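You operate a simulated robot arm through the tools that you are given. There is no shell and no other tool. Be economical: measure what you need, move in short steps, check, and stop when the job is done.

Carry out the task below with a simulated robot arm. There is one attempt and no reset: what you move stays moved.

JOB
Put things in order on the top of the dining table. At the end: the clear tall glass stands where the clear screw-top jar stood; the clear screw-top jar stands where the blue pad stood; the blue pad is on the brown dark coaster; the white pad is on the red game box (marked "DRAUGHTS"); whatever was shut is shut again. Leave all else as you found it, and nothing knocked over.

It is judged by the outcome, as a careful person would: the job done as asked, and still so three seconds after it is handed in. It fails if anything else is knocked over, pushed out of place, dropped, spilled or broken.

ROBOT AND FRAMES
A 6-joint arm with a two-finger parallel gripper, fixed in place. Base frame: the origin is at the foot of the arm, x ahead of it, y to its left, z up; the work surface is at about z = 0. Lengths are in mm, angles in degrees, forces in N, time in s.
With the tool pointing down near the work surface it reaches from about 160 to 420 mm from the base axis. Its first joint turns from -66.0 to 66.0 degrees. Payload 1.57 kg.
Tool frame: the origin (TCP) lies between the finger pads and is the grasp point; the fingertips stand 30 mm ahead of it; z points along the fingers, y is the line along which they close. Largest opening 80 mm; finger width 17, thickness 12; the body of the gripper, 40 by 82 mm, starts 80 mm behind the TCP.
Orientation is that of the tool frame in the base frame, as [roll, pitch, yaw] about the fixed x, y, z axes, in that order (R = Rz(yaw) Ry(pitch) Rx(roll)). With the fingers straight down and closing along the base's y, the tool's x points along the base's -x, its y along +y and its z along -z.

CONTROLS
- The arm moves only by the tool drive_tool. Its argument "deltas" is a list of rows, each a list of 7 numbers: the turn, a rotation vector about the tool's x, y, z in units of 180 degrees (1.0 is 180 degrees), then the shift along the tool's x, y, z in units of 300 mm (1.0 is 300 mm), then the opening in per cent of the stroke, from 0 (shut) to 100 (fully open). In form: [[wx, wy, wz, x, y, z, fingers], ...]. A call has 1 to 10 rows; each row is the pose to reach, as a shift and turn from the pose commanded when the call began, along the tool's axes at that moment. A call with a number of a shift or a turn outside -1 to 1 is refused whole. A row lasts 0.2 s, in which the tool goes at most 50 mm and 8.6 degrees; a call with a longer step from one row to the next is refused whole, and so is a gripper value outside its range. A pose out of reach is approached as far as the arm can. The call stops where the force on the tool passes 40 N (or 10 N more than at its start, if that is more) or the arm is blocked; 0.2 s more then pass. Each finger travels about 153 mm/s and halts on what it meets, pressing with about 43 N; the grip force reading is that of the motor and also rises with nothing between the fingers. The clock runs only during rows and for 0.2 s after the last one: add rows that repeat a pose to give the fingers time. The reply holds the time, the measured pose of the TCP, the force on the tool along the base axes, the opening and the grip force, in the units named above and with some noise.
- Cameras (640 x 400 px; columns grow to the right, rows downward): "scene" is fixed at [64.7, -347.4, 414.8]; the picture's right is [0.62, -0.78, 0.00], its down [-0.51, -0.41, -0.75] and it looks along [0.59, 0.47, -0.66] (base axes); focal length 254 px, centre (320, 200). "wrist" rides on the gripper at [72, -7, -122] in the tool frame; the picture's right is [0.09, 1.00, 0.00], its down [-0.84, 0.08, -0.54] and it looks along [-0.54, 0.05, 0.84] (tool axes); focal length 238 px, centre (320, 200). There is no depth. A picture from a camera that has moved, and an enlarged one, comes with that camera's place and axes in the base frame and with its lens.
- camera(camera): a new picture of that camera. It takes no simulated time.
- inspect(camera, box): a new picture of the part [left, top, right, bottom] of that camera's present view, enlarged. It takes no simulated time.
- close_job(): hands the job in; it is judged then, once.

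Go step by step. Nothing tells you positions but the pictures and the camera data: compare them with the known pose of the tool, close in by small moves and look again before you grip or let go. The budget is 120 turns and 68 pictures, counting those below and the enlarged ones. Unless the task says otherwise, let go and move clear before handing in, and close with one line.

The tools are called as name(argument=value, ...) on one line, values as JSON. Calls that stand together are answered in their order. drive_tool: Moves the arm, as the interface text tells. Its arguments: {"type":"object","properties":{"deltas":{"type":"array","items":{"type":"array","items":{"type":"number"}}}},"required":["deltas"]} The other tools are called the same way: camera (camera) takes a picture; inspect (camera, box) takes an enlarged picture of a part of a camera's view; close_job () hands the job in.

At the start:

```text
t: 0.0
position: [270.4, -62.4, 235.4]
tcp_rot: [-179.8, -0.1, 179.8]
wrist_force: [-0.3, 0.7, -0.1]
gripper_width: 80.0
gripper_force: 0.0
```

scene: 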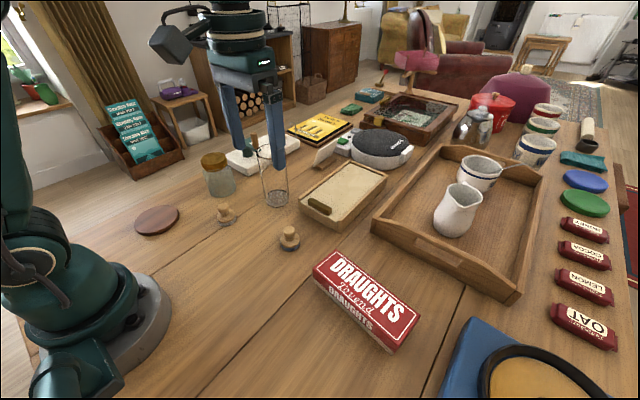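
wrist: 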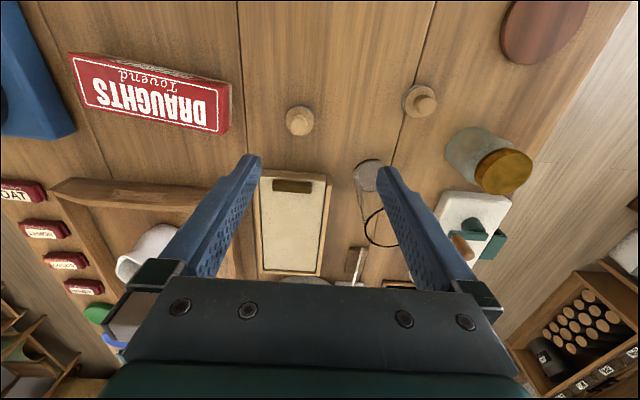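

I'll start by looking closer at the table to identify the pads, the jar, the glass and the coaster.

inspect(camera="scene", box=[120, 80, 400, 255])

inspect(camera="scene", box=[360, 60, 640, 235])

```text
2.29 times, centred on (260, 168) of scene
camera zoom: at [64.7, -347.4, 414.8], right [0.62, -0.78, 0.0], down [-0.51, -0.41, -0.75], along [0.59, 0.47, -0.66], focal length 580 px, centre (457, 274)
```

zoom: 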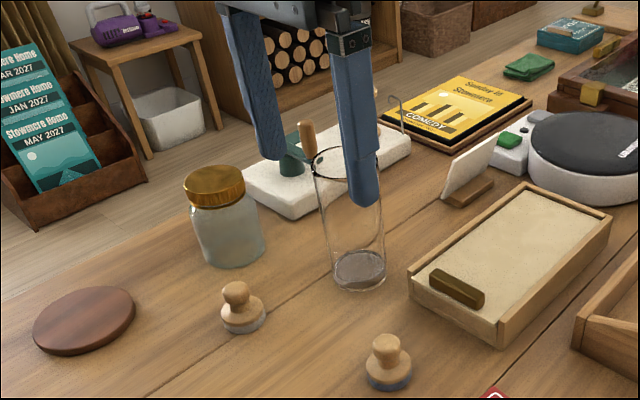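

```text
2.29 times, centred on (500, 148) of scene
camera zoom: at [64.7, -347.4, 414.8], right [0.62, -0.78, 0.0], down [-0.51, -0.41, -0.75], along [0.59, 0.47, -0.66], focal length 580 px, centre (-91, 320)
```

zoom: 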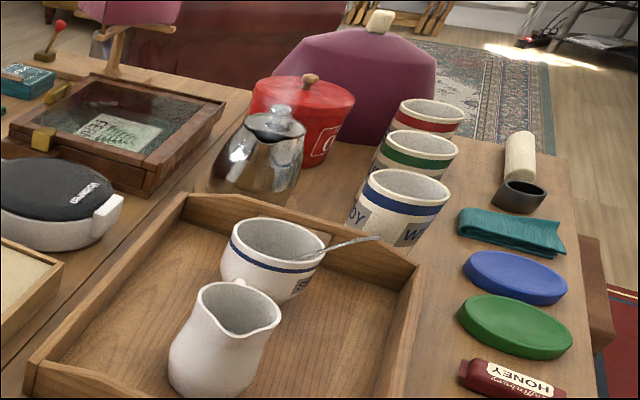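

inspect(camera="scene", box=[190, 190, 320, 271])

inspect(camera="wrist", box=[270, 60, 470, 185])

inspect(camera="scene", box=[230, 80, 430, 205])

```text
4.92 times, centred on (255, 230) of scene
camera zoom: at [64.7, -347.4, 414.8], right [0.62, -0.78, 0.0], down [-0.51, -0.41, -0.75], along [0.59, 0.47, -0.66], focal length 1248 px, centre (640, 50)
```

zoom: 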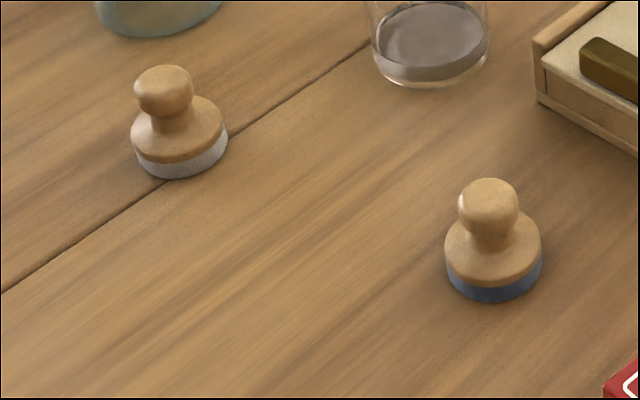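

```text
3.20 times, centred on (370, 122) of wrist
camera zoom: at [200.0, -69.3, 356.5], right [-0.09, 1.0, 0.0], down [0.84, 0.08, 0.54], along [0.54, 0.05, -0.84], focal length 763 px, centre (160, 448)
```

zoom: 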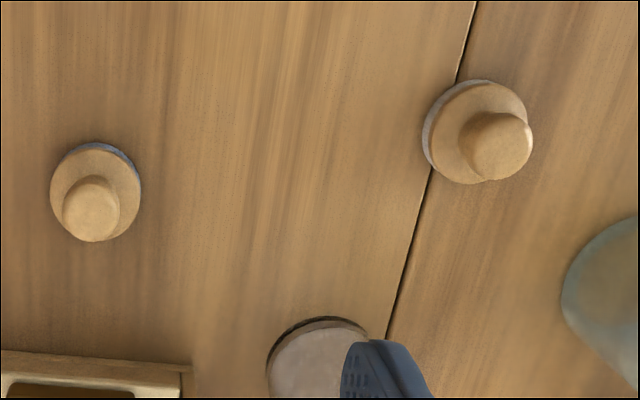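

```text
3.20 times, centred on (330, 142) of scene
camera zoom: at [64.7, -347.4, 414.8], right [0.62, -0.78, 0.0], down [-0.51, -0.41, -0.75], along [0.59, 0.47, -0.66], focal length 811 px, centre (288, 384)
```

zoom: 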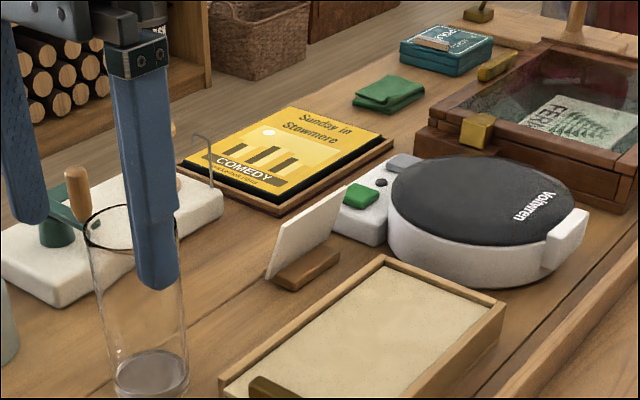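

The two pads are the little wooden-knob stamps: blue at about (289,-91) and white at about (250,70). The jar is near (312,181), the glass near (371,31) and the coaster near (151,186). I'll move above the blue pad first.

drive_tool(deltas=[[0, 0, 0, -0.03, -0.05, 0.1, 100], [0, 0, 0, -0.062, -0.095, 0.22, 100], [0, 0, 0, -0.062, -0.095, 0.35, 100], [0, 0, 0, -0.062, -0.095, 0.42, 100], [0, 0, 0, -0.062, -0.095, 0.42, 100]])

camera(camera="wrist")

camera(camera="scene")

```text
t: 1.2
position: [289.7, -90.8, 109.4]
tcp_rot: [-179.9, 0.0, -179.9]
wrist_force: [-0.6, 0.2, -0.4]
gripper_width: 80.0
gripper_force: 0.0
```

```text
60 pictures are left
camera wrist: at [219.2, -97.0, 231.0], right [-0.09, 1.0, 0.0], down [0.84, 0.08, 0.54], along [0.54, 0.05, -0.84], focal length 238 px, centre (320, 200)
```

wrist: 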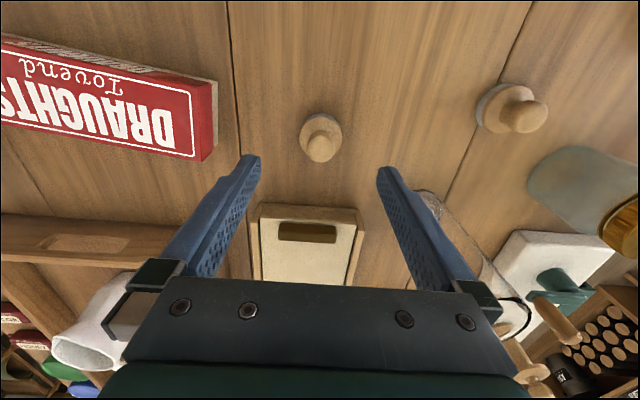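

```text
59 pictures are left
```

scene: 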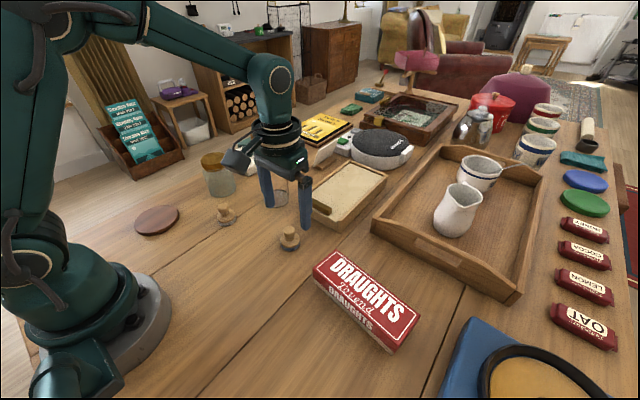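

inspect(camera="scene", box=[260, 215, 320, 255])

inspect(camera="wrist", box=[280, 100, 360, 170])

```text
10.00 times, centred on (290, 235) of scene
camera zoom: at [64.7, -347.4, 414.8], right [0.62, -0.78, 0.0], down [-0.51, -0.41, -0.75], along [0.59, 0.47, -0.66], focal length 2535 px, centre (620, -150)
```

zoom: 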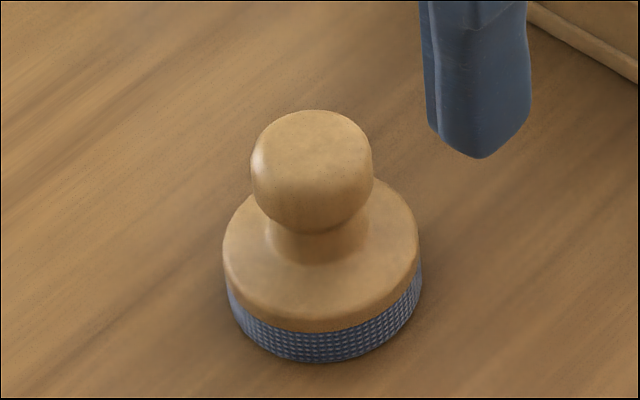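

```text
5.71 times, centred on (320, 135) of wrist
camera zoom: at [219.2, -97.0, 231.0], right [-0.09, 1.0, 0.0], down [0.84, 0.08, 0.54], along [0.54, 0.05, -0.84], focal length 1362 px, centre (320, 571)
```

zoom: 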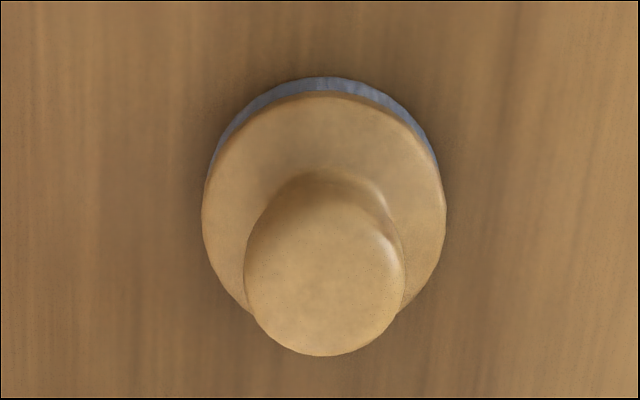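

The blue pad's knob centre is near z=39 and the tool is well lined up over it. I'll descend so the fingertips sit just above the base disc and grip the knob.

drive_tool(deltas=[[0, 0, 0, 0, 0, 0.1, 100], [0, 0, 0, 0, 0, 0.185, 100], [0, 0, 0, 0, 0, 0.185, 100], [0, 0, 0, 0, 0, 0.185, 60], [0, 0, 0, 0, 0, 0.185, 20], [0, 0, 0, 0, 0, 0.185, 20], [0, 0, 0, 0, 0, 0.185, 20]])

inspect(camera="scene", box=[230, 160, 350, 260])

```text
t: 2.8
position: [289.4, -92.4, 52.8]
tcp_rot: [-179.9, 0.0, 179.8]
wrist_force: [-0.6, -0.5, 0.0]
gripper_width: 20.9
gripper_force: 33.9
```

```text
4.00 times, centred on (290, 210) of scene
camera zoom: at [64.7, -347.4, 414.8], right [0.62, -0.78, 0.0], down [-0.51, -0.41, -0.75], along [0.59, 0.47, -0.66], focal length 1014 px, centre (440, 160)
```

zoom: 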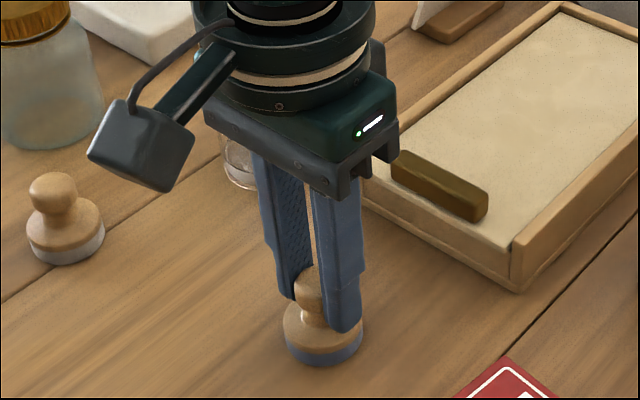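

The pad is held at the knob (20.9 mm). I'll lift it and carry it towards the coaster at about (151,186).

drive_tool(deltas=[[0, 0, 0, 0, 0, -0.15, 20], [0, 0, 0, 0, 0, -0.3, 20], [0, 0, 0, 0.06, 0.12, -0.33, 20], [0, 0, 0, 0.126, 0.253, -0.33, 20], [0, 0, 0, 0.192, 0.386, -0.33, 20], [0, 0, 0, 0.258, 0.52, -0.33, 20], [0, 0, 0, 0.324, 0.653, -0.33, 20], [0, 0, 0, 0.39, 0.786, -0.33, 20], [0, 0, 0, 0.44, 0.89, -0.33, 20], [0, 0, 0, 0.461, 0.928, -0.33, 20]])

camera(camera="wrist")

camera(camera="scene")

```text
t: 5.0
position: [149.7, 187.3, 151.3]
tcp_rot: [-179.9, -0.1, 180.0]
wrist_force: [-0.5, -0.1, 0.6]
gripper_width: 20.6
gripper_force: 33.9
```

```text
55 pictures are left
camera wrist: at [78.6, 181.3, 273.9], right [-0.09, 1.0, 0.0], down [0.84, 0.08, 0.54], along [0.54, 0.05, -0.84], focal length 238 px, centre (320, 200)
```

wrist: 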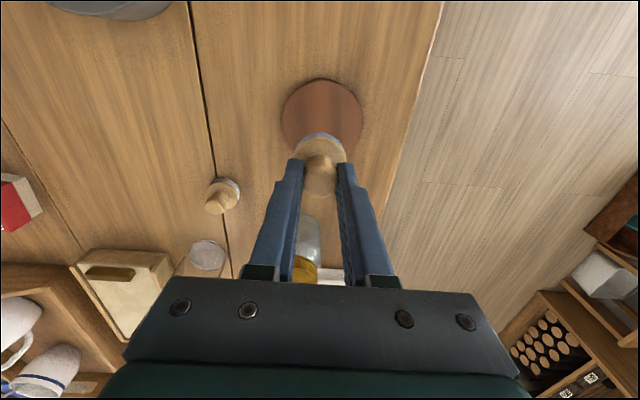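

```text
54 pictures are left
```

scene: 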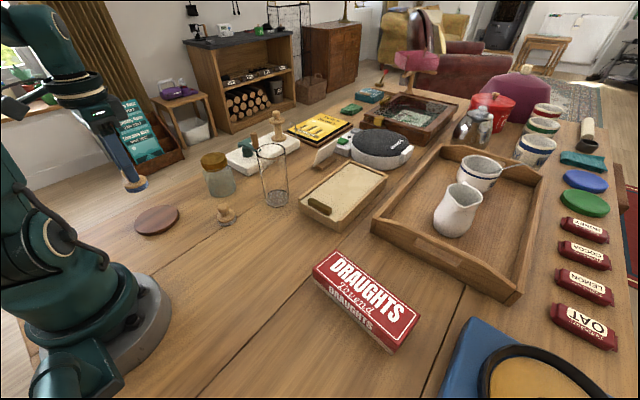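

The coaster is right below the pad, centred near (150,187). I'll come down most of the way and then look.

drive_tool(deltas=[[0, 0, 0, 0, 0, 0.12, 20], [0, 0, 0, 0, 0, 0.22, 20], [0, 0, 0, 0, 0, 0.275, 20], [0, 0, 0, 0, 0, 0.275, 20]])

inspect(camera="scene", box=[110, 170, 220, 250])

```text
t: 6.0
position: [151.5, 187.4, 66.9]
tcp_rot: [-179.9, 0.0, 179.9]
wrist_force: [-0.1, -0.4, -1.3]
gripper_width: 20.6
gripper_force: 34.3
```

```text
5.00 times, centred on (165, 210) of scene
camera zoom: at [64.7, -347.4, 414.8], right [0.62, -0.78, 0.0], down [-0.51, -0.41, -0.75], along [0.59, 0.47, -0.66], focal length 1268 px, centre (1095, 150)
```

zoom: 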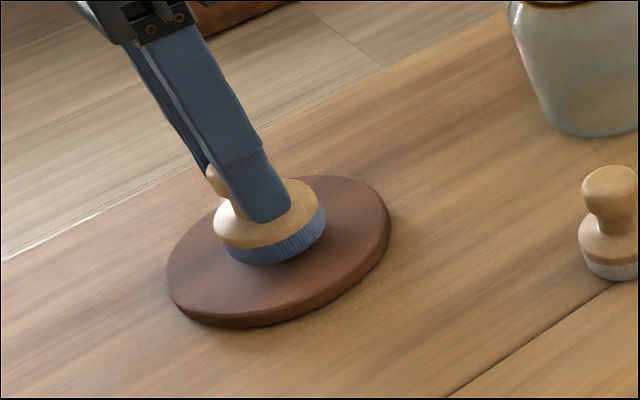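

drive_tool(deltas=[[0, 0, 0, 0, 0, 0.005, 20], [0, 0, 0, 0, 0, 0.01, 20]])

drive_tool(deltas=[[0, 0, 0, 0, 0, 0.003, 20], [0, 0, 0, 0, 0, 0.006, 20]])

```text
t: 6.6
position: [151.2, 185.2, 66.0]
tcp_rot: [-179.9, 0.0, 179.9]
wrist_force: [0.5, 0.2, 0.3]
gripper_width: 20.8
gripper_force: 34.4
```

```text
t: 7.2
position: [151.2, 186.4, 64.0]
tcp_rot: [-179.9, 0.0, 179.9]
wrist_force: [0.4, 0.6, 0.0]
gripper_width: 20.8
gripper_force: 34.0
```

drive_tool(deltas=[[0, 0, 0, 0, 0, 0.004, 20], [0, 0, 0, 0, 0, 0.007, 20]])

inspect(camera="scene", box=[130, 190, 200, 245])

```text
t: 7.8
position: [151.5, 187.5, 65.7]
tcp_rot: [-180.0, 0.0, 179.9]
wrist_force: [-0.6, 0.2, 0.3]
gripper_width: 20.7
gripper_force: 34.4
```

```text
7.27 times, centred on (165, 218) of scene
camera zoom: at [64.7, -347.4, 414.8], right [0.62, -0.78, 0.0], down [-0.51, -0.41, -0.75], along [0.59, 0.47, -0.66], focal length 1844 px, centre (1447, 73)
```

zoom: 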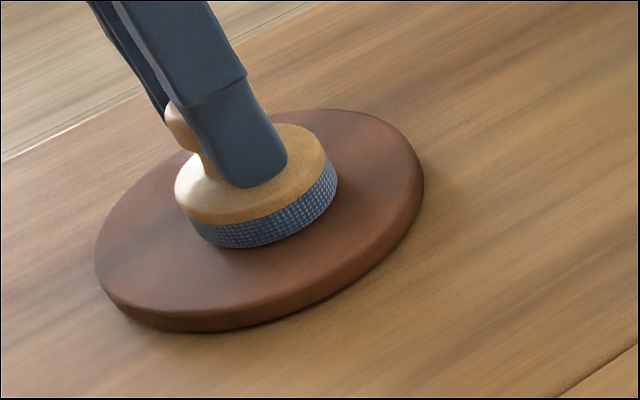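

drive_tool(deltas=[[0, 0, 0, 0, 0, 0.004, 20], [0, 0, 0, 0, 0, 0.004, 20]])

drive_tool(deltas=[[0, 0, 0, 0, 0, 0.004, 20], [0, 0, 0, 0, 0, 0.004, 20]])

inspect(camera="scene", box=[130, 190, 200, 245])

```text
t: 8.4
position: [152.9, 186.5, 62.3]
tcp_rot: [180.0, 0.1, -180.0]
wrist_force: [-3.3, -3.1, 31.9]
gripper_width: 20.7
gripper_force: 33.9
```

```text
t: 9.0
position: [152.5, 186.9, 61.8]
tcp_rot: [-180.0, 0.2, -180.0]
wrist_force: [2.8, 0.3, 34.2]
gripper_width: 20.9
gripper_force: 34.5
```

```text
7.27 times, centred on (165, 218) of scene
camera zoom: at [64.6, -347.5, 414.8], right [0.62, -0.78, 0.0], down [-0.51, -0.41, -0.75], along [0.59, 0.47, -0.66], focal length 1844 px, centre (1447, 73)
```

zoom: 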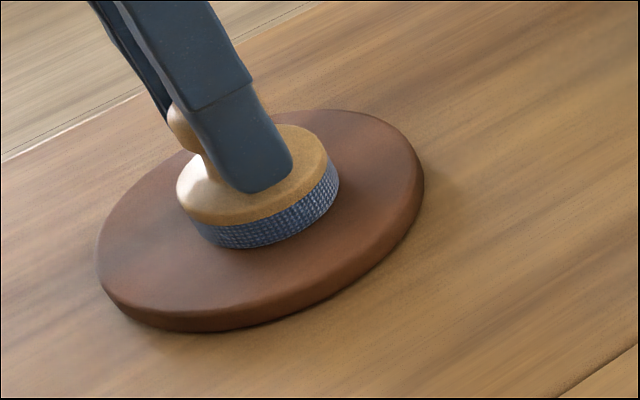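

There is contact (about 34 N), so the pad is on the coaster. I'll ease the pressure, open partly, and rise clear.

drive_tool(deltas=[[0, 0, 0, 0, 0, -0.003, 20], [0, 0, 0, 0, 0, -0.004, 20], [0, 0, 0, 0, 0, -0.004, 35], [0, 0, 0, 0, 0, -0.004, 60], [0, 0, 0, 0, 0, -0.004, 60], [0, 0, 0, 0, 0, -0.1, 60], [0, 0, 0, 0, 0, -0.25, 60], [0, 0, 0, 0, 0, -0.4, 100], [0, 0, 0, 0, 0, -0.4, 100]])

camera(camera="wrist")

inspect(camera="scene", box=[120, 120, 280, 240])

```text
t: 11.0
position: [150.4, 187.4, 177.9]
tcp_rot: [-179.9, 0.0, 180.0]
wrist_force: [0.7, 0.4, 0.1]
gripper_width: 79.7
gripper_force: 0.1
```

```text
50 pictures are left
camera wrist: at [80.1, 181.7, 299.6], right [-0.09, 1.0, 0.0], down [0.84, 0.08, 0.54], along [0.54, 0.05, -0.84], focal length 238 px, centre (320, 200)
```

wrist: 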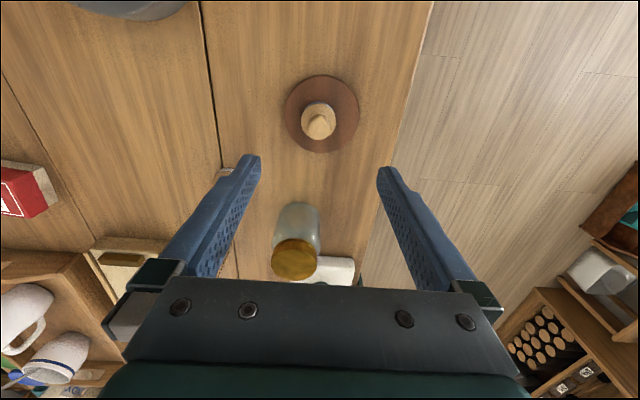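

```text
3.33 times, centred on (200, 180) of scene
camera zoom: at [64.7, -347.4, 414.8], right [0.62, -0.78, 0.0], down [-0.51, -0.41, -0.75], along [0.59, 0.47, -0.66], focal length 845 px, centre (720, 267)
```

zoom: 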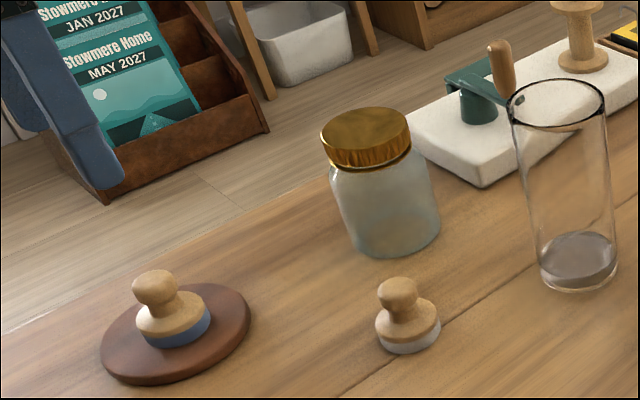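

The blue pad rests on the coaster. Next is the jar near (310,172); I'll move above it and measure.

drive_tool(deltas=[[0, 0, 0, -0.13, -0.01, 0, 100], [0, 0, 0, -0.27, -0.03, 0, 100], [0, 0, 0, -0.41, -0.04, 0, 100], [0, 0, 0, -0.53, -0.05, 0, 100], [0, 0, 0, -0.53, -0.05, 0, 100]])

camera(camera="wrist")

camera(camera="scene")

```text
t: 12.2
position: [311.9, 172.2, 180.5]
tcp_rot: [-180.0, 0.0, -180.0]
wrist_force: [0.5, 0.6, -0.2]
gripper_width: 80.0
gripper_force: 0.2
```

```text
48 pictures are left
camera wrist: at [240.2, 165.0, 302.5], right [-0.09, 1.0, 0.0], down [0.84, 0.08, 0.54], along [0.54, 0.05, -0.84], focal length 238 px, centre (320, 200)
```

wrist: 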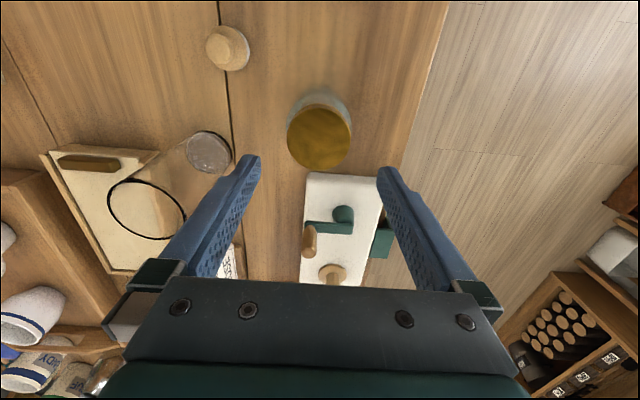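

```text
47 pictures are left
```

scene: 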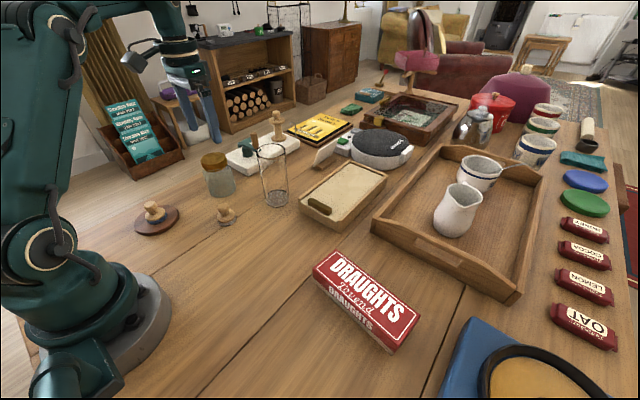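

inspect(camera="scene", box=[185, 140, 255, 205])

inspect(camera="wrist", box=[270, 80, 370, 180])

```text
6.15 times, centred on (220, 172) of scene
camera zoom: at [64.7, -347.4, 414.8], right [0.62, -0.78, 0.0], down [-0.51, -0.41, -0.75], along [0.59, 0.47, -0.66], focal length 1560 px, centre (935, 369)
```

zoom: 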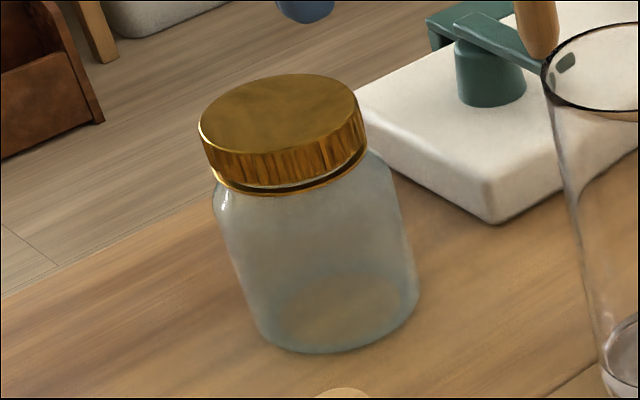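

```text
4.00 times, centred on (320, 130) of wrist
camera zoom: at [240.2, 165.0, 302.5], right [-0.09, 1.0, 0.0], down [0.84, 0.08, 0.54], along [0.54, 0.05, -0.84], focal length 953 px, centre (320, 480)
```

zoom: 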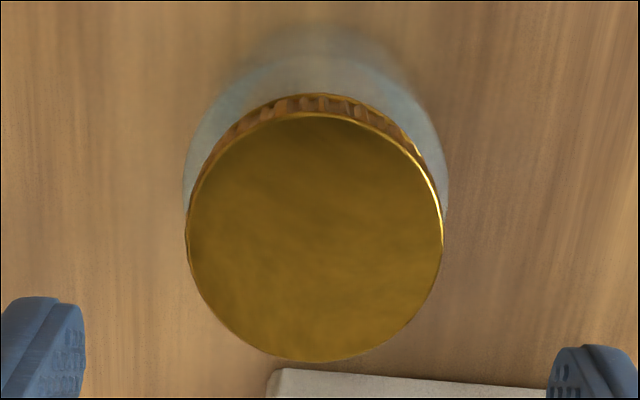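

The lid is about 58 mm wide with its top near z=95, centred near (309.5,170). I'll lower around the lid and check clearances before going to body height.

drive_tool(deltas=[[0, 0, 0, 0, -0.008, 0.05, 100], [0, 0, 0, 0, -0.008, 0.15, 100], [0, 0, 0, 0, -0.008, 0.23, 100], [0, 0, 0, 0, -0.008, 0.23, 100]])

camera(camera="wrist")

inspect(camera="scene", box=[170, 120, 270, 205])

```text
t: 13.2
position: [309.3, 170.8, 112.8]
tcp_rot: [-179.9, 0.0, 179.9]
wrist_force: [0.2, -0.2, 0.3]
gripper_width: 79.8
gripper_force: 0.1
```

```text
44 pictures are left
camera wrist: at [239.5, 163.6, 233.6], right [-0.09, 1.0, 0.0], down [0.84, 0.08, 0.54], along [0.54, 0.05, -0.84], focal length 238 px, centre (320, 200)
```

wrist: 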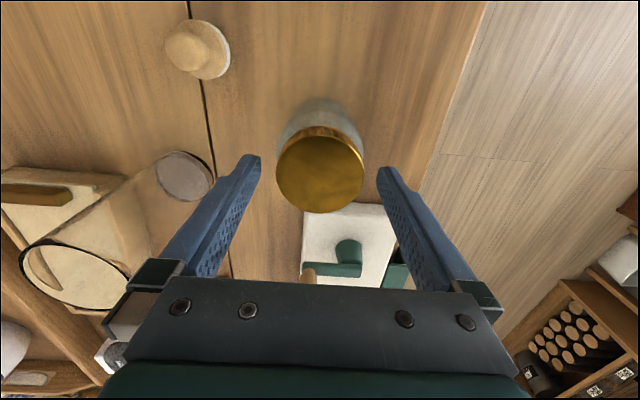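

```text
4.71 times, centred on (220, 162) of scene
camera zoom: at [64.7, -347.4, 414.8], right [0.62, -0.78, 0.0], down [-0.51, -0.41, -0.75], along [0.59, 0.47, -0.66], focal length 1193 px, centre (791, 376)
```

zoom: 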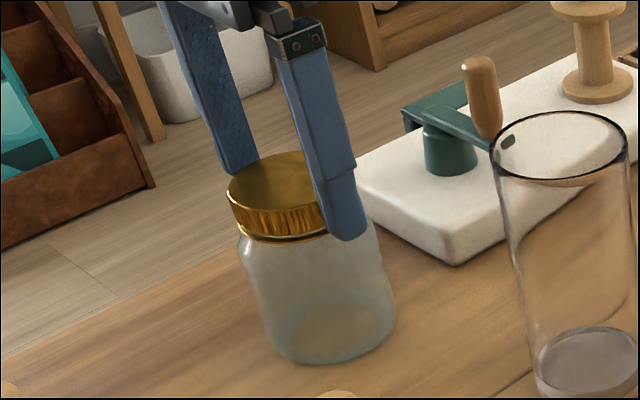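

Both fingers clear the lid evenly. I'll lower to body height and close gently.

drive_tool(deltas=[[0, 0, 0, 0, 0, 0.06, 100], [0, 0, 0, 0, 0, 0.12, 100], [0, 0, 0, 0, 0, 0.165, 100], [0, 0, 0, 0, 0, 0.165, 100]])

inspect(camera="scene", box=[170, 120, 270, 205])

```text
t: 14.2
position: [310.6, 169.6, 63.4]
tcp_rot: [-180.0, 0.0, 179.8]
wrist_force: [0.0, 1.3, 0.0]
gripper_width: 80.2
gripper_force: 0.0
```

```text
4.71 times, centred on (220, 162) of scene
camera zoom: at [64.7, -347.4, 414.8], right [0.62, -0.78, 0.0], down [-0.51, -0.41, -0.75], along [0.59, 0.47, -0.66], focal length 1193 px, centre (791, 376)
```

zoom: 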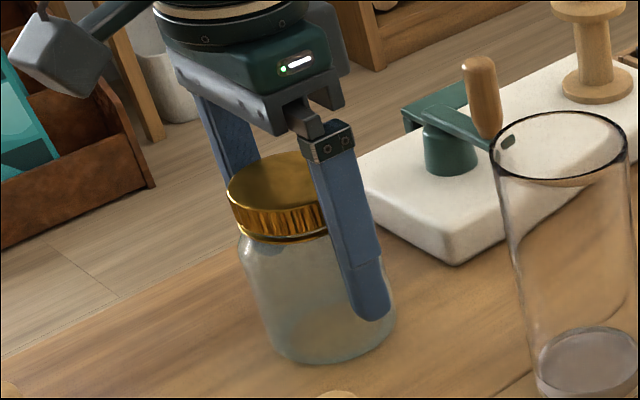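

drive_tool(deltas=[[0, 0, 0, 0, 0, 0, 92], [0, 0, 0, 0, 0, 0, 86], [0, 0, 0, 0, 0, 0, 80], [0, 0, 0, 0, 0, 0, 70], [0, 0, 0, 0, 0, 0, 70], [0, 0, 0, 0, 0, 0, 70]])

```text
t: 15.6
position: [310.8, 169.1, 62.1]
tcp_rot: [-180.0, 0.0, 179.8]
wrist_force: [0.4, 0.7, 0.2]
gripper_width: 66.2
gripper_force: 42.9
```

The jar is held at 66 mm. I'll lift and carry it to the blue pad's old place at (289,-91), keeping inside of the tall glass.

drive_tool(deltas=[[0, 0, 0, 0, 0, -0.03, 70], [0, 0, 0, 0, 0, -0.13, 70], [0, 0, 0, 0, 0, -0.25, 70], [0, 0, 0, 0.04, 0, -0.36, 70], [0, 0, 0, 0.13, -0.1, -0.36, 70], [0, 0, 0, 0.13, -0.2, -0.36, 70], [0, 0, 0, 0.13, -0.33, -0.36, 70], [0, 0, 0, 0.13, -0.46, -0.36, 70], [0, 0, 0, 0.13, -0.58, -0.36, 70], [0, 0, 0, 0.13, -0.6, -0.36, 70]])

drive_tool(deltas=[[0, 0, 0, -0.02, -0.1, 0, 70], [0, 0, 0, -0.05, -0.2, 0, 70], [0, 0, 0, -0.061, -0.27, 0, 70], [0, 0, 0, -0.061, -0.27, 0, 70]])

camera(camera="scene")

```text
t: 17.8
position: [270.0, -12.6, 172.2]
tcp_rot: [-179.9, 0.0, 180.0]
wrist_force: [-0.1, 0.3, -2.0]
gripper_width: 66.2
gripper_force: 43.0
```

```text
t: 18.8
position: [287.5, -90.9, 169.2]
tcp_rot: [-179.8, 0.0, 179.9]
wrist_force: [0.2, 1.2, -2.3]
gripper_width: 66.2
gripper_force: 43.3
```

```text
41 pictures are left
```

scene: 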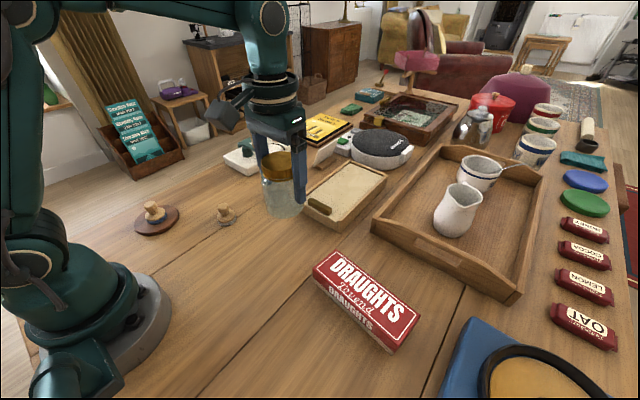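

drive_tool(deltas=[[0, 0, 0, 0, 0, 0.12, 70], [0, 0, 0, 0, 0, 0.23, 70], [0, 0, 0, 0, 0, 0.31, 70], [0, 0, 0, 0, 0, 0.345, 70], [0, 0, 0, 0, 0, 0.353, 70], [0, 0, 0, 0, 0, 0.353, 70]])

drive_tool(deltas=[[0, 0, 0, 0, 0, 0.004, 70], [0, 0, 0, 0, 0, 0.006, 70]])

inspect(camera="scene", box=[240, 130, 350, 270])

```text
t: 20.2
position: [288.4, -90.7, 63.2]
tcp_rot: [-179.8, -0.1, 179.9]
wrist_force: [0.1, 0.1, -2.0]
gripper_width: 66.1
gripper_force: 43.2
```

```text
t: 20.8
position: [289.7, -91.5, 62.1]
tcp_rot: [-179.9, -0.1, 179.9]
wrist_force: [0.7, 0.5, -1.3]
gripper_width: 66.3
gripper_force: 42.3
```

```text
2.86 times, centred on (295, 200) of scene
camera zoom: at [64.7, -347.4, 414.8], right [0.62, -0.78, 0.0], down [-0.51, -0.41, -0.75], along [0.59, 0.47, -0.66], focal length 724 px, centre (391, 200)
```

zoom: 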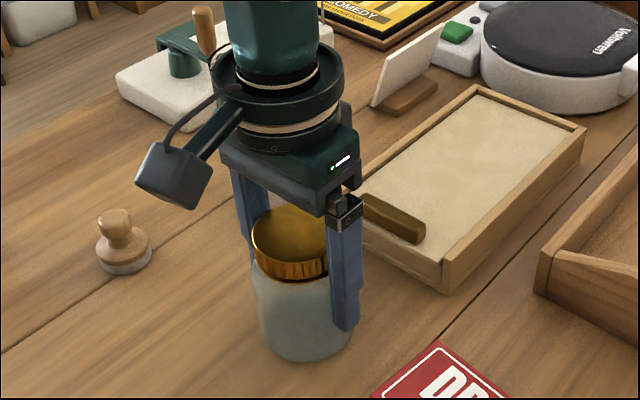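

drive_tool(deltas=[[0, 0, 0, 0, 0, 0.003, 70], [0, 0, 0, 0, 0, 0.003, 70]])

```text
t: 21.4
position: [289.5, -91.8, 63.0]
tcp_rot: [-180.0, 0.0, 179.9]
wrist_force: [-1.1, 3.7, 10.9]
gripper_width: 66.1
gripper_force: 43.3
```

The jar is in contact with the table. I'll open slowly and rise.

drive_tool(deltas=[[0, 0, 0, 0, 0, -0.001, 70], [0, 0, 0, 0, 0, -0.001, 84], [0, 0, 0, 0, 0, -0.001, 100], [0, 0, 0, 0, 0, -0.001, 100], [0, 0, 0, 0, 0, -0.08, 100], [0, 0, 0, 0, 0, -0.2, 100], [0, 0, 0, 0, 0, -0.36, 100], [0, 0, 0, 0, 0, -0.5, 100], [0, 0, 0, 0, 0, -0.5, 100]])

camera(camera="scene")

camera(camera="wrist")

```text
t: 23.4
position: [287.2, -93.5, 213.0]
tcp_rot: [-179.9, 0.0, 179.9]
wrist_force: [-0.6, -0.4, 0.1]
gripper_width: 80.1
gripper_force: 0.0
```

```text
39 pictures are left
```

scene: 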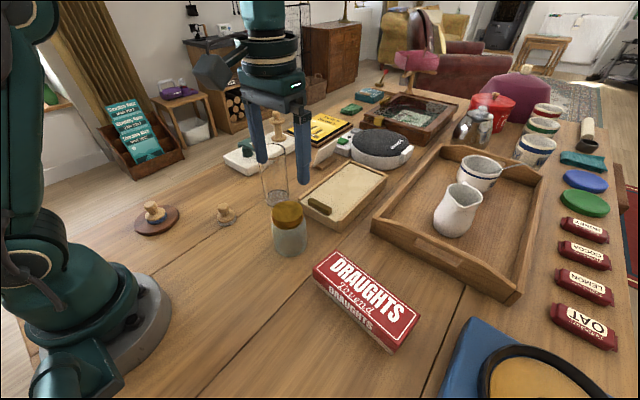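

```text
38 pictures are left
camera wrist: at [216.9, -99.9, 334.6], right [-0.09, 1.0, 0.0], down [0.84, 0.08, 0.54], along [0.54, 0.05, -0.84], focal length 238 px, centre (320, 200)
```

wrist: 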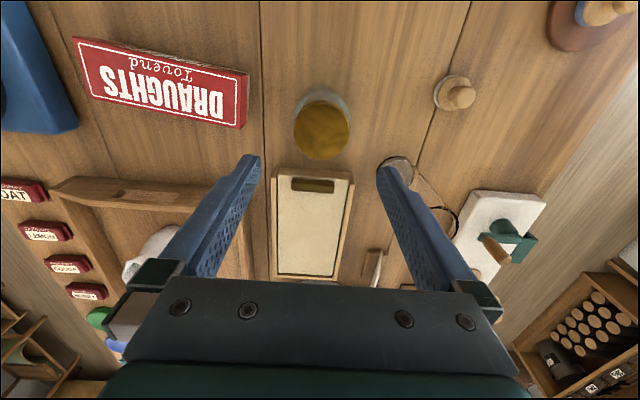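

The jar stands in its new place. Next I'll move above the tall glass near (371,31), staying high.

drive_tool(deltas=[[0, 0, 0, -0.07, 0.1, 0, 100], [0, 0, 0, -0.15, 0.22, 0, 100], [0, 0, 0, -0.22, 0.33, 0, 100], [0, 0, 0, -0.273, 0.407, 0, 100], [0, 0, 0, -0.273, 0.407, 0, 100]])

camera(camera="wrist")

inspect(camera="scene", box=[230, 90, 340, 220])

```text
t: 24.6
position: [363.8, 29.7, 206.8]
tcp_rot: [-179.8, 0.0, 180.0]
wrist_force: [-0.3, 0.4, -0.9]
gripper_width: 80.1
gripper_force: 0.1
out of reach, approached as far as the arm can: row 4, 5
```

```text
37 pictures are left
camera wrist: at [293.1, 23.2, 329.5], right [-0.09, 1.0, 0.0], down [0.84, 0.08, 0.54], along [0.54, 0.05, -0.84], focal length 238 px, centre (320, 200)
```

wrist: 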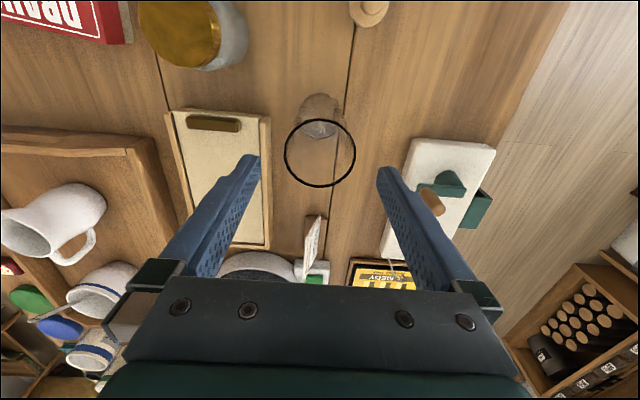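

```text
3.08 times, centred on (285, 155) of scene
camera zoom: at [64.7, -347.4, 414.8], right [0.62, -0.78, 0.0], down [-0.51, -0.41, -0.75], along [0.59, 0.47, -0.66], focal length 780 px, centre (428, 338)
```

zoom: 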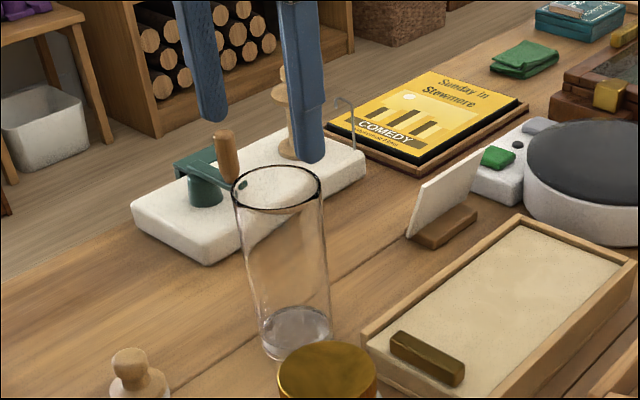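

The rim centre is near (368.5,30), about 61 mm across and 137 mm high. I'll lower a little inside reach and re-measure.

drive_tool(deltas=[[0, 0, 0, 0, 0, 0.06, 100], [0, 0, 0, 0, 0, 0.11, 100], [0, 0, 0, 0, 0, 0.11, 100]])

camera(camera="wrist")

```text
t: 25.4
position: [365.2, 31.2, 174.4]
tcp_rot: [180.0, 0.1, 180.0]
wrist_force: [-1.3, -0.7, 0.2]
gripper_width: 80.0
gripper_force: 0.1
```

```text
35 pictures are left
camera wrist: at [293.7, 24.1, 296.4], right [-0.09, 1.0, 0.0], down [0.84, 0.08, 0.54], along [0.54, 0.05, -0.84], focal length 238 px, centre (320, 200)
```

wrist: 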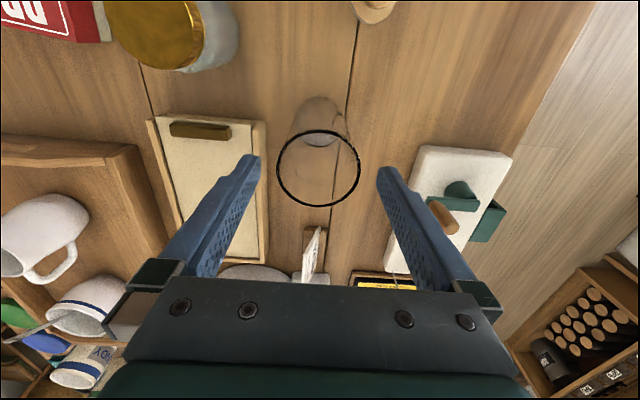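

Rim centre confirmed at (368.5,30). I'll descend around the glass in stages.

drive_tool(deltas=[[0, 0, 0, -0.011, -0.003, 0.02, 100], [0, 0, 0, -0.011, -0.003, 0.07, 100], [0, 0, 0, -0.011, -0.003, 0.13, 100], [0, 0, 0, -0.011, -0.003, 0.13, 100]])

inspect(camera="scene", box=[230, 90, 340, 220])

camera(camera="wrist")

```text
t: 26.4
position: [369.5, 29.7, 134.2]
tcp_rot: [-179.9, -0.1, 179.9]
wrist_force: [-0.2, 0.2, 0.8]
gripper_width: 79.9
gripper_force: 0.1
```

```text
3.08 times, centred on (285, 155) of scene
camera zoom: at [64.7, -347.4, 414.8], right [0.62, -0.78, 0.0], down [-0.51, -0.41, -0.75], along [0.59, 0.47, -0.66], focal length 780 px, centre (428, 338)
```

zoom: 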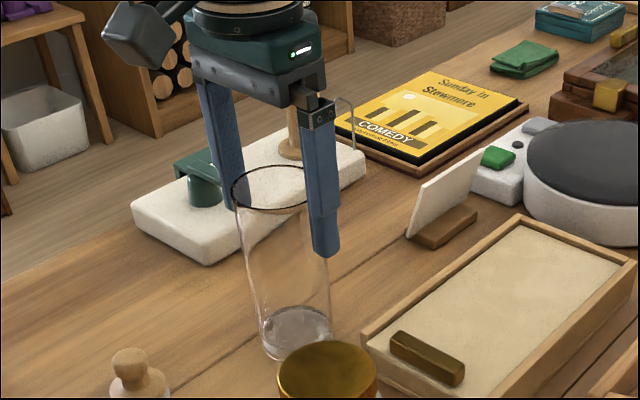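

```text
33 pictures are left
camera wrist: at [298.1, 23.0, 256.0], right [-0.09, 1.0, 0.0], down [0.84, 0.08, 0.54], along [0.54, 0.05, -0.84], focal length 238 px, centre (320, 200)
```

wrist: 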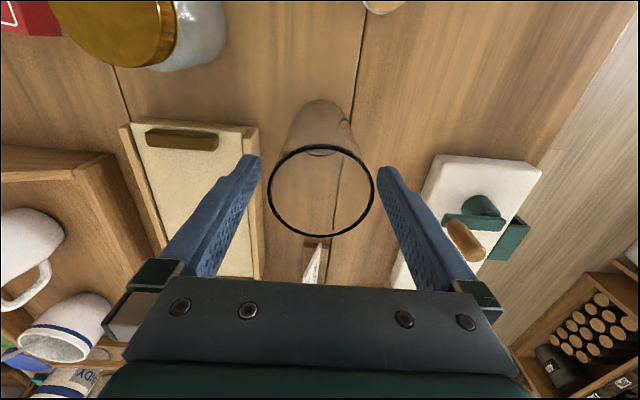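

Clearances look even. I'll lower to mid-height and close gently.

drive_tool(deltas=[[0, 0, 0, 0, 0, 0.06, 100], [0, 0, 0, 0, 0, 0.14, 100], [0, 0, 0, 0, 0, 0.14, 100], [0, 0, 0, 0, 0, 0.14, 90], [0, 0, 0, 0, 0, 0.14, 82], [0, 0, 0, 0, 0, 0.14, 76], [0, 0, 0, 0, 0, 0.14, 70], [0, 0, 0, 0, 0, 0.14, 64], [0, 0, 0, 0, 0, 0.14, 64]])

inspect(camera="scene", box=[230, 90, 340, 220])

```text
t: 28.4
position: [367.9, 29.2, 92.7]
tcp_rot: [-179.9, -0.1, 179.9]
wrist_force: [-0.2, 1.3, 0.0]
gripper_width: 61.2
gripper_force: 43.2
```

```text
3.08 times, centred on (285, 155) of scene
camera zoom: at [64.7, -347.4, 414.8], right [0.62, -0.78, 0.0], down [-0.51, -0.41, -0.75], along [0.59, 0.47, -0.66], focal length 780 px, centre (428, 338)
```

zoom: 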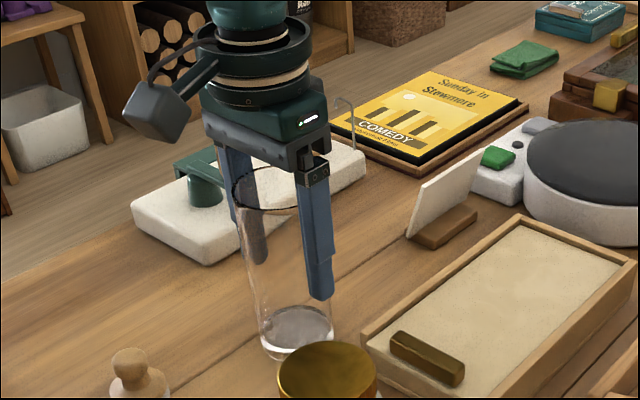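

The glass is held (61 mm). I'll lift it, draw it inward, then carry it to the jar's old place at (309.5,170).

drive_tool(deltas=[[0, 0, 0, 0, 0, -0.03, 64], [0, 0, 0, 0, 0, -0.11, 64], [0, 0, 0, 0.03, 0, -0.2, 64], [0, 0, 0, 0.12, 0.03, -0.22, 64], [0, 0, 0, 0.19, 0.1, -0.22, 64], [0, 0, 0, 0.196, 0.21, -0.22, 64], [0, 0, 0, 0.196, 0.33, -0.22, 64], [0, 0, 0, 0.196, 0.43, -0.22, 64], [0, 0, 0, 0.196, 0.466, -0.22, 64], [0, 0, 0, 0.196, 0.466, -0.22, 64]])

camera(camera="scene")

camera(camera="wrist")

```text
t: 30.6
position: [310.5, 170.2, 159.4]
tcp_rot: [-179.9, 0.0, 179.9]
wrist_force: [-1.0, 0.4, -3.3]
gripper_width: 61.2
gripper_force: 42.7
```

```text
31 pictures are left
```

scene: 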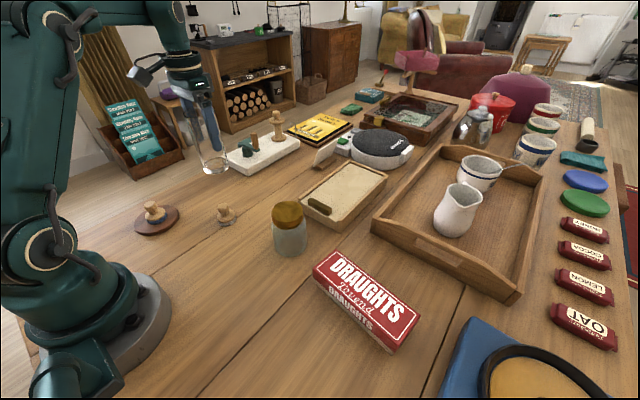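

```text
30 pictures are left
camera wrist: at [239.1, 163.4, 281.4], right [-0.09, 1.0, 0.0], down [0.84, 0.08, 0.54], along [0.54, 0.05, -0.84], focal length 238 px, centre (320, 200)
```

wrist: 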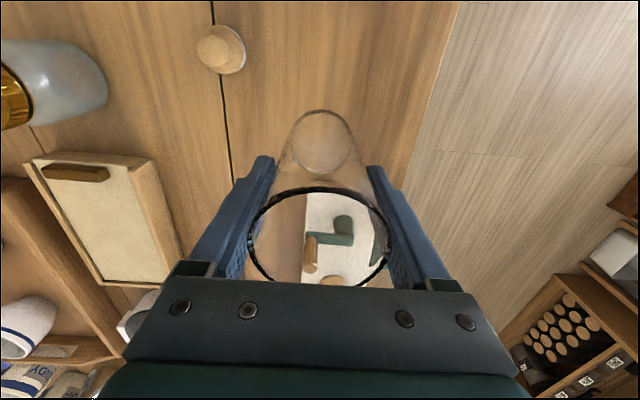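

drive_tool(deltas=[[0, 0, 0, 0, 0, 0.08, 64], [0, 0, 0, 0, 0, 0.16, 64], [0, 0, 0, 0, 0, 0.2, 64], [0, 0, 0, 0, 0, 0.213, 64], [0, 0, 0, 0, 0, 0.213, 64]])

drive_tool(deltas=[[0, 0, 0, 0, 0, 0.004, 64], [0, 0, 0, 0, 0, 0.005, 64]])

inspect(camera="scene", box=[150, 90, 300, 210])

```text
t: 31.8
position: [310.8, 169.6, 95.5]
tcp_rot: [-179.9, -0.1, 179.9]
wrist_force: [0.0, 1.4, -3.2]
gripper_width: 60.9
gripper_force: 42.3
```

```text
t: 32.4
position: [310.0, 169.3, 93.8]
tcp_rot: [-180.0, 0.1, 179.9]
wrist_force: [0.3, 0.9, -2.7]
gripper_width: 61.0
gripper_force: 42.4
```

```text
3.33 times, centred on (225, 150) of scene
camera zoom: at [64.7, -347.4, 414.8], right [0.62, -0.78, 0.0], down [-0.51, -0.41, -0.75], along [0.59, 0.47, -0.66], focal length 845 px, centre (637, 367)
```

zoom: 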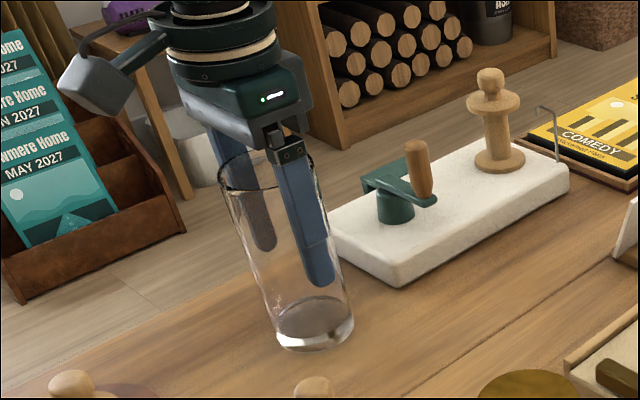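

drive_tool(deltas=[[0, 0, 0, 0, 0, 0.003, 64], [0, 0, 0, 0, 0, 0.003, 64]])

```text
t: 33.0
position: [309.5, 170.9, 92.4]
tcp_rot: [-179.9, 0.0, 179.9]
wrist_force: [-0.5, 0.0, -2.5]
gripper_width: 60.9
gripper_force: 43.0
```

drive_tool(deltas=[[0, 0, 0, 0, 0, 0.003, 64], [0, 0, 0, 0, 0, 0.003, 64]])

```text
t: 33.6
position: [309.7, 169.1, 92.8]
tcp_rot: [-180.0, 0.1, 180.0]
wrist_force: [0.6, 0.8, 0.4]
gripper_width: 60.6
gripper_force: 43.4
```

The table now carries the glass's weight, so it has touched down. I'll open slowly and rise straight up.

drive_tool(deltas=[[0, 0, 0, 0, 0, 0, 76], [0, 0, 0, 0, 0, 0, 90], [0, 0, 0, 0, 0, 0, 100], [0, 0, 0, 0, 0, 0, 100], [0, 0, 0, 0, 0, -0.06, 100], [0, 0, 0, 0, 0, -0.18, 100], [0, 0, 0, 0, 0, -0.32, 100], [0, 0, 0, 0, 0, -0.4, 100], [0, 0, 0, 0, 0, -0.4, 100]])

inspect(camera="scene", box=[150, 90, 300, 230])

```text
t: 35.6
position: [310.4, 170.2, 212.5]
tcp_rot: [-179.9, 0.0, 179.8]
wrist_force: [0.0, 0.0, 0.2]
gripper_width: 80.1
gripper_force: 0.0
```

```text
2.86 times, centred on (225, 160) of scene
camera zoom: at [64.7, -347.4, 414.8], right [0.62, -0.78, 0.0], down [-0.51, -0.41, -0.75], along [0.59, 0.47, -0.66], focal length 724 px, centre (591, 314)
```

zoom: 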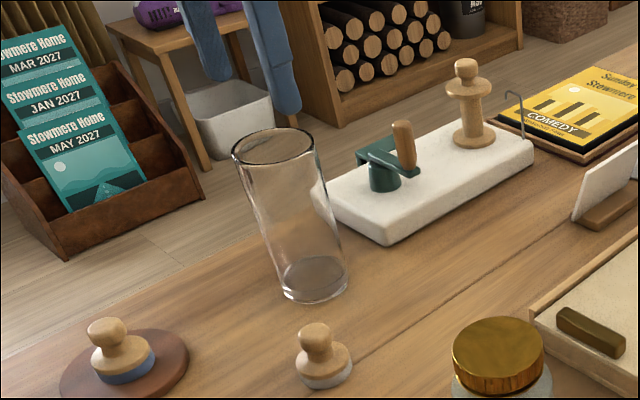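

The glass stands upright in the jar's place. Now I'll move above the white pad near (250,69.5).

drive_tool(deltas=[[0, 0, 0, 0.07, -0.11, 0, 100], [0, 0, 0, 0.14, -0.22, 0, 100], [0, 0, 0, 0.199, -0.335, 0, 100], [0, 0, 0, 0.199, -0.335, 0.15, 100], [0, 0, 0, 0.199, -0.335, 0.3, 100], [0, 0, 0, 0.199, -0.335, 0.34, 100], [0, 0, 0, 0.199, -0.335, 0.34, 100]])

camera(camera="wrist")

camera(camera="scene")

```text
t: 37.2
position: [250.1, 69.4, 111.2]
tcp_rot: [-179.9, 0.0, 179.9]
wrist_force: [0.4, -0.1, -0.2]
gripper_width: 80.0
gripper_force: 0.1
```

```text
27 pictures are left
camera wrist: at [179.9, 62.9, 232.8], right [-0.09, 1.0, 0.0], down [0.84, 0.08, 0.54], along [0.54, 0.05, -0.84], focal length 238 px, centre (320, 200)
```

wrist: 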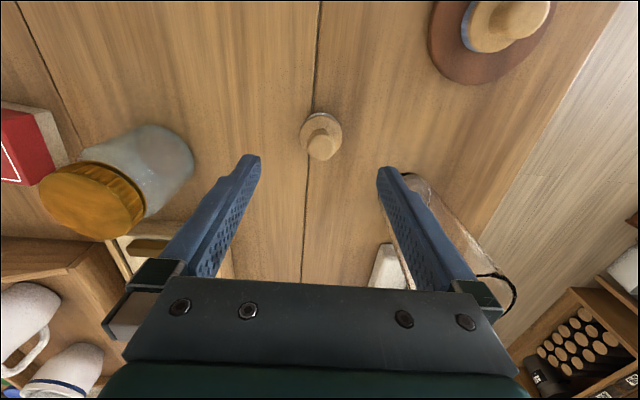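

```text
26 pictures are left
```

scene: 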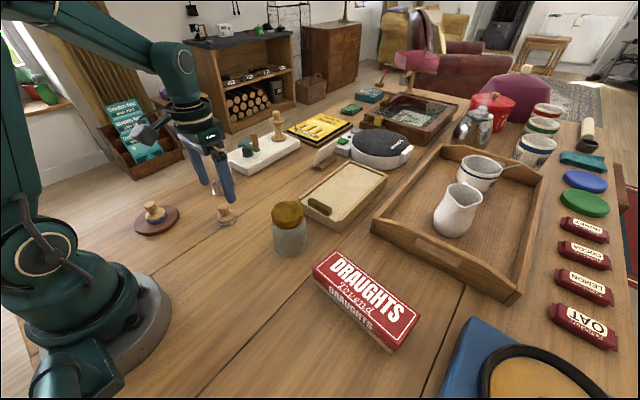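

drive_tool(deltas=[[0, 0, 0, 0, 0.006, 0.1, 100], [0, 0, 0, 0, 0.006, 0.188, 100], [0, 0, 0, 0, 0.006, 0.188, 100], [0, 0, 0, 0, 0.006, 0.188, 60], [0, 0, 0, 0, 0.006, 0.188, 20], [0, 0, 0, 0, 0.006, 0.188, 20], [0, 0, 0, 0, 0.006, 0.188, 20]])

inspect(camera="scene", box=[170, 150, 280, 240])

inspect(camera="scene", box=[290, 230, 440, 370])

```text
t: 38.8
position: [250.6, 69.8, 53.9]
tcp_rot: [-179.9, -0.1, 179.9]
wrist_force: [-0.1, 0.5, -0.7]
gripper_width: 20.3
gripper_force: 34.3
```

```text
4.44 times, centred on (225, 195) of scene
camera zoom: at [64.7, -347.4, 414.8], right [0.62, -0.78, 0.0], down [-0.51, -0.41, -0.75], along [0.59, 0.47, -0.66], focal length 1127 px, centre (742, 222)
```

zoom: 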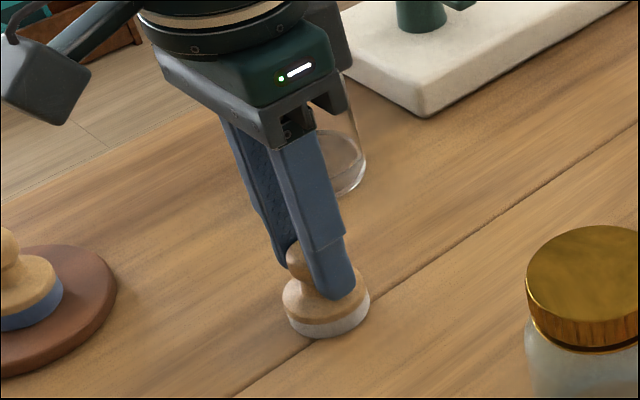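

```text
2.86 times, centred on (365, 300) of scene
camera zoom: at [64.7, -347.4, 414.8], right [0.62, -0.78, 0.0], down [-0.51, -0.41, -0.75], along [0.59, 0.47, -0.66], focal length 724 px, centre (191, -86)
```

zoom: 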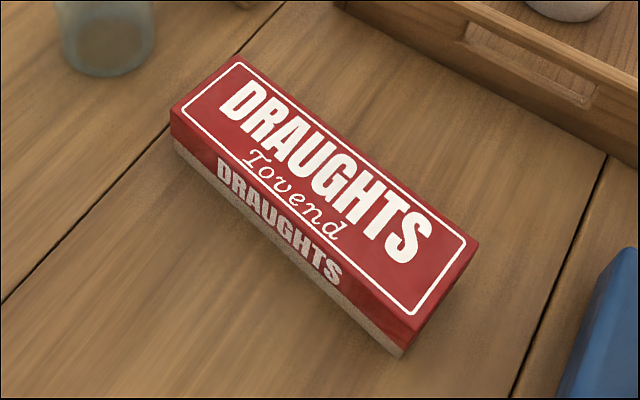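

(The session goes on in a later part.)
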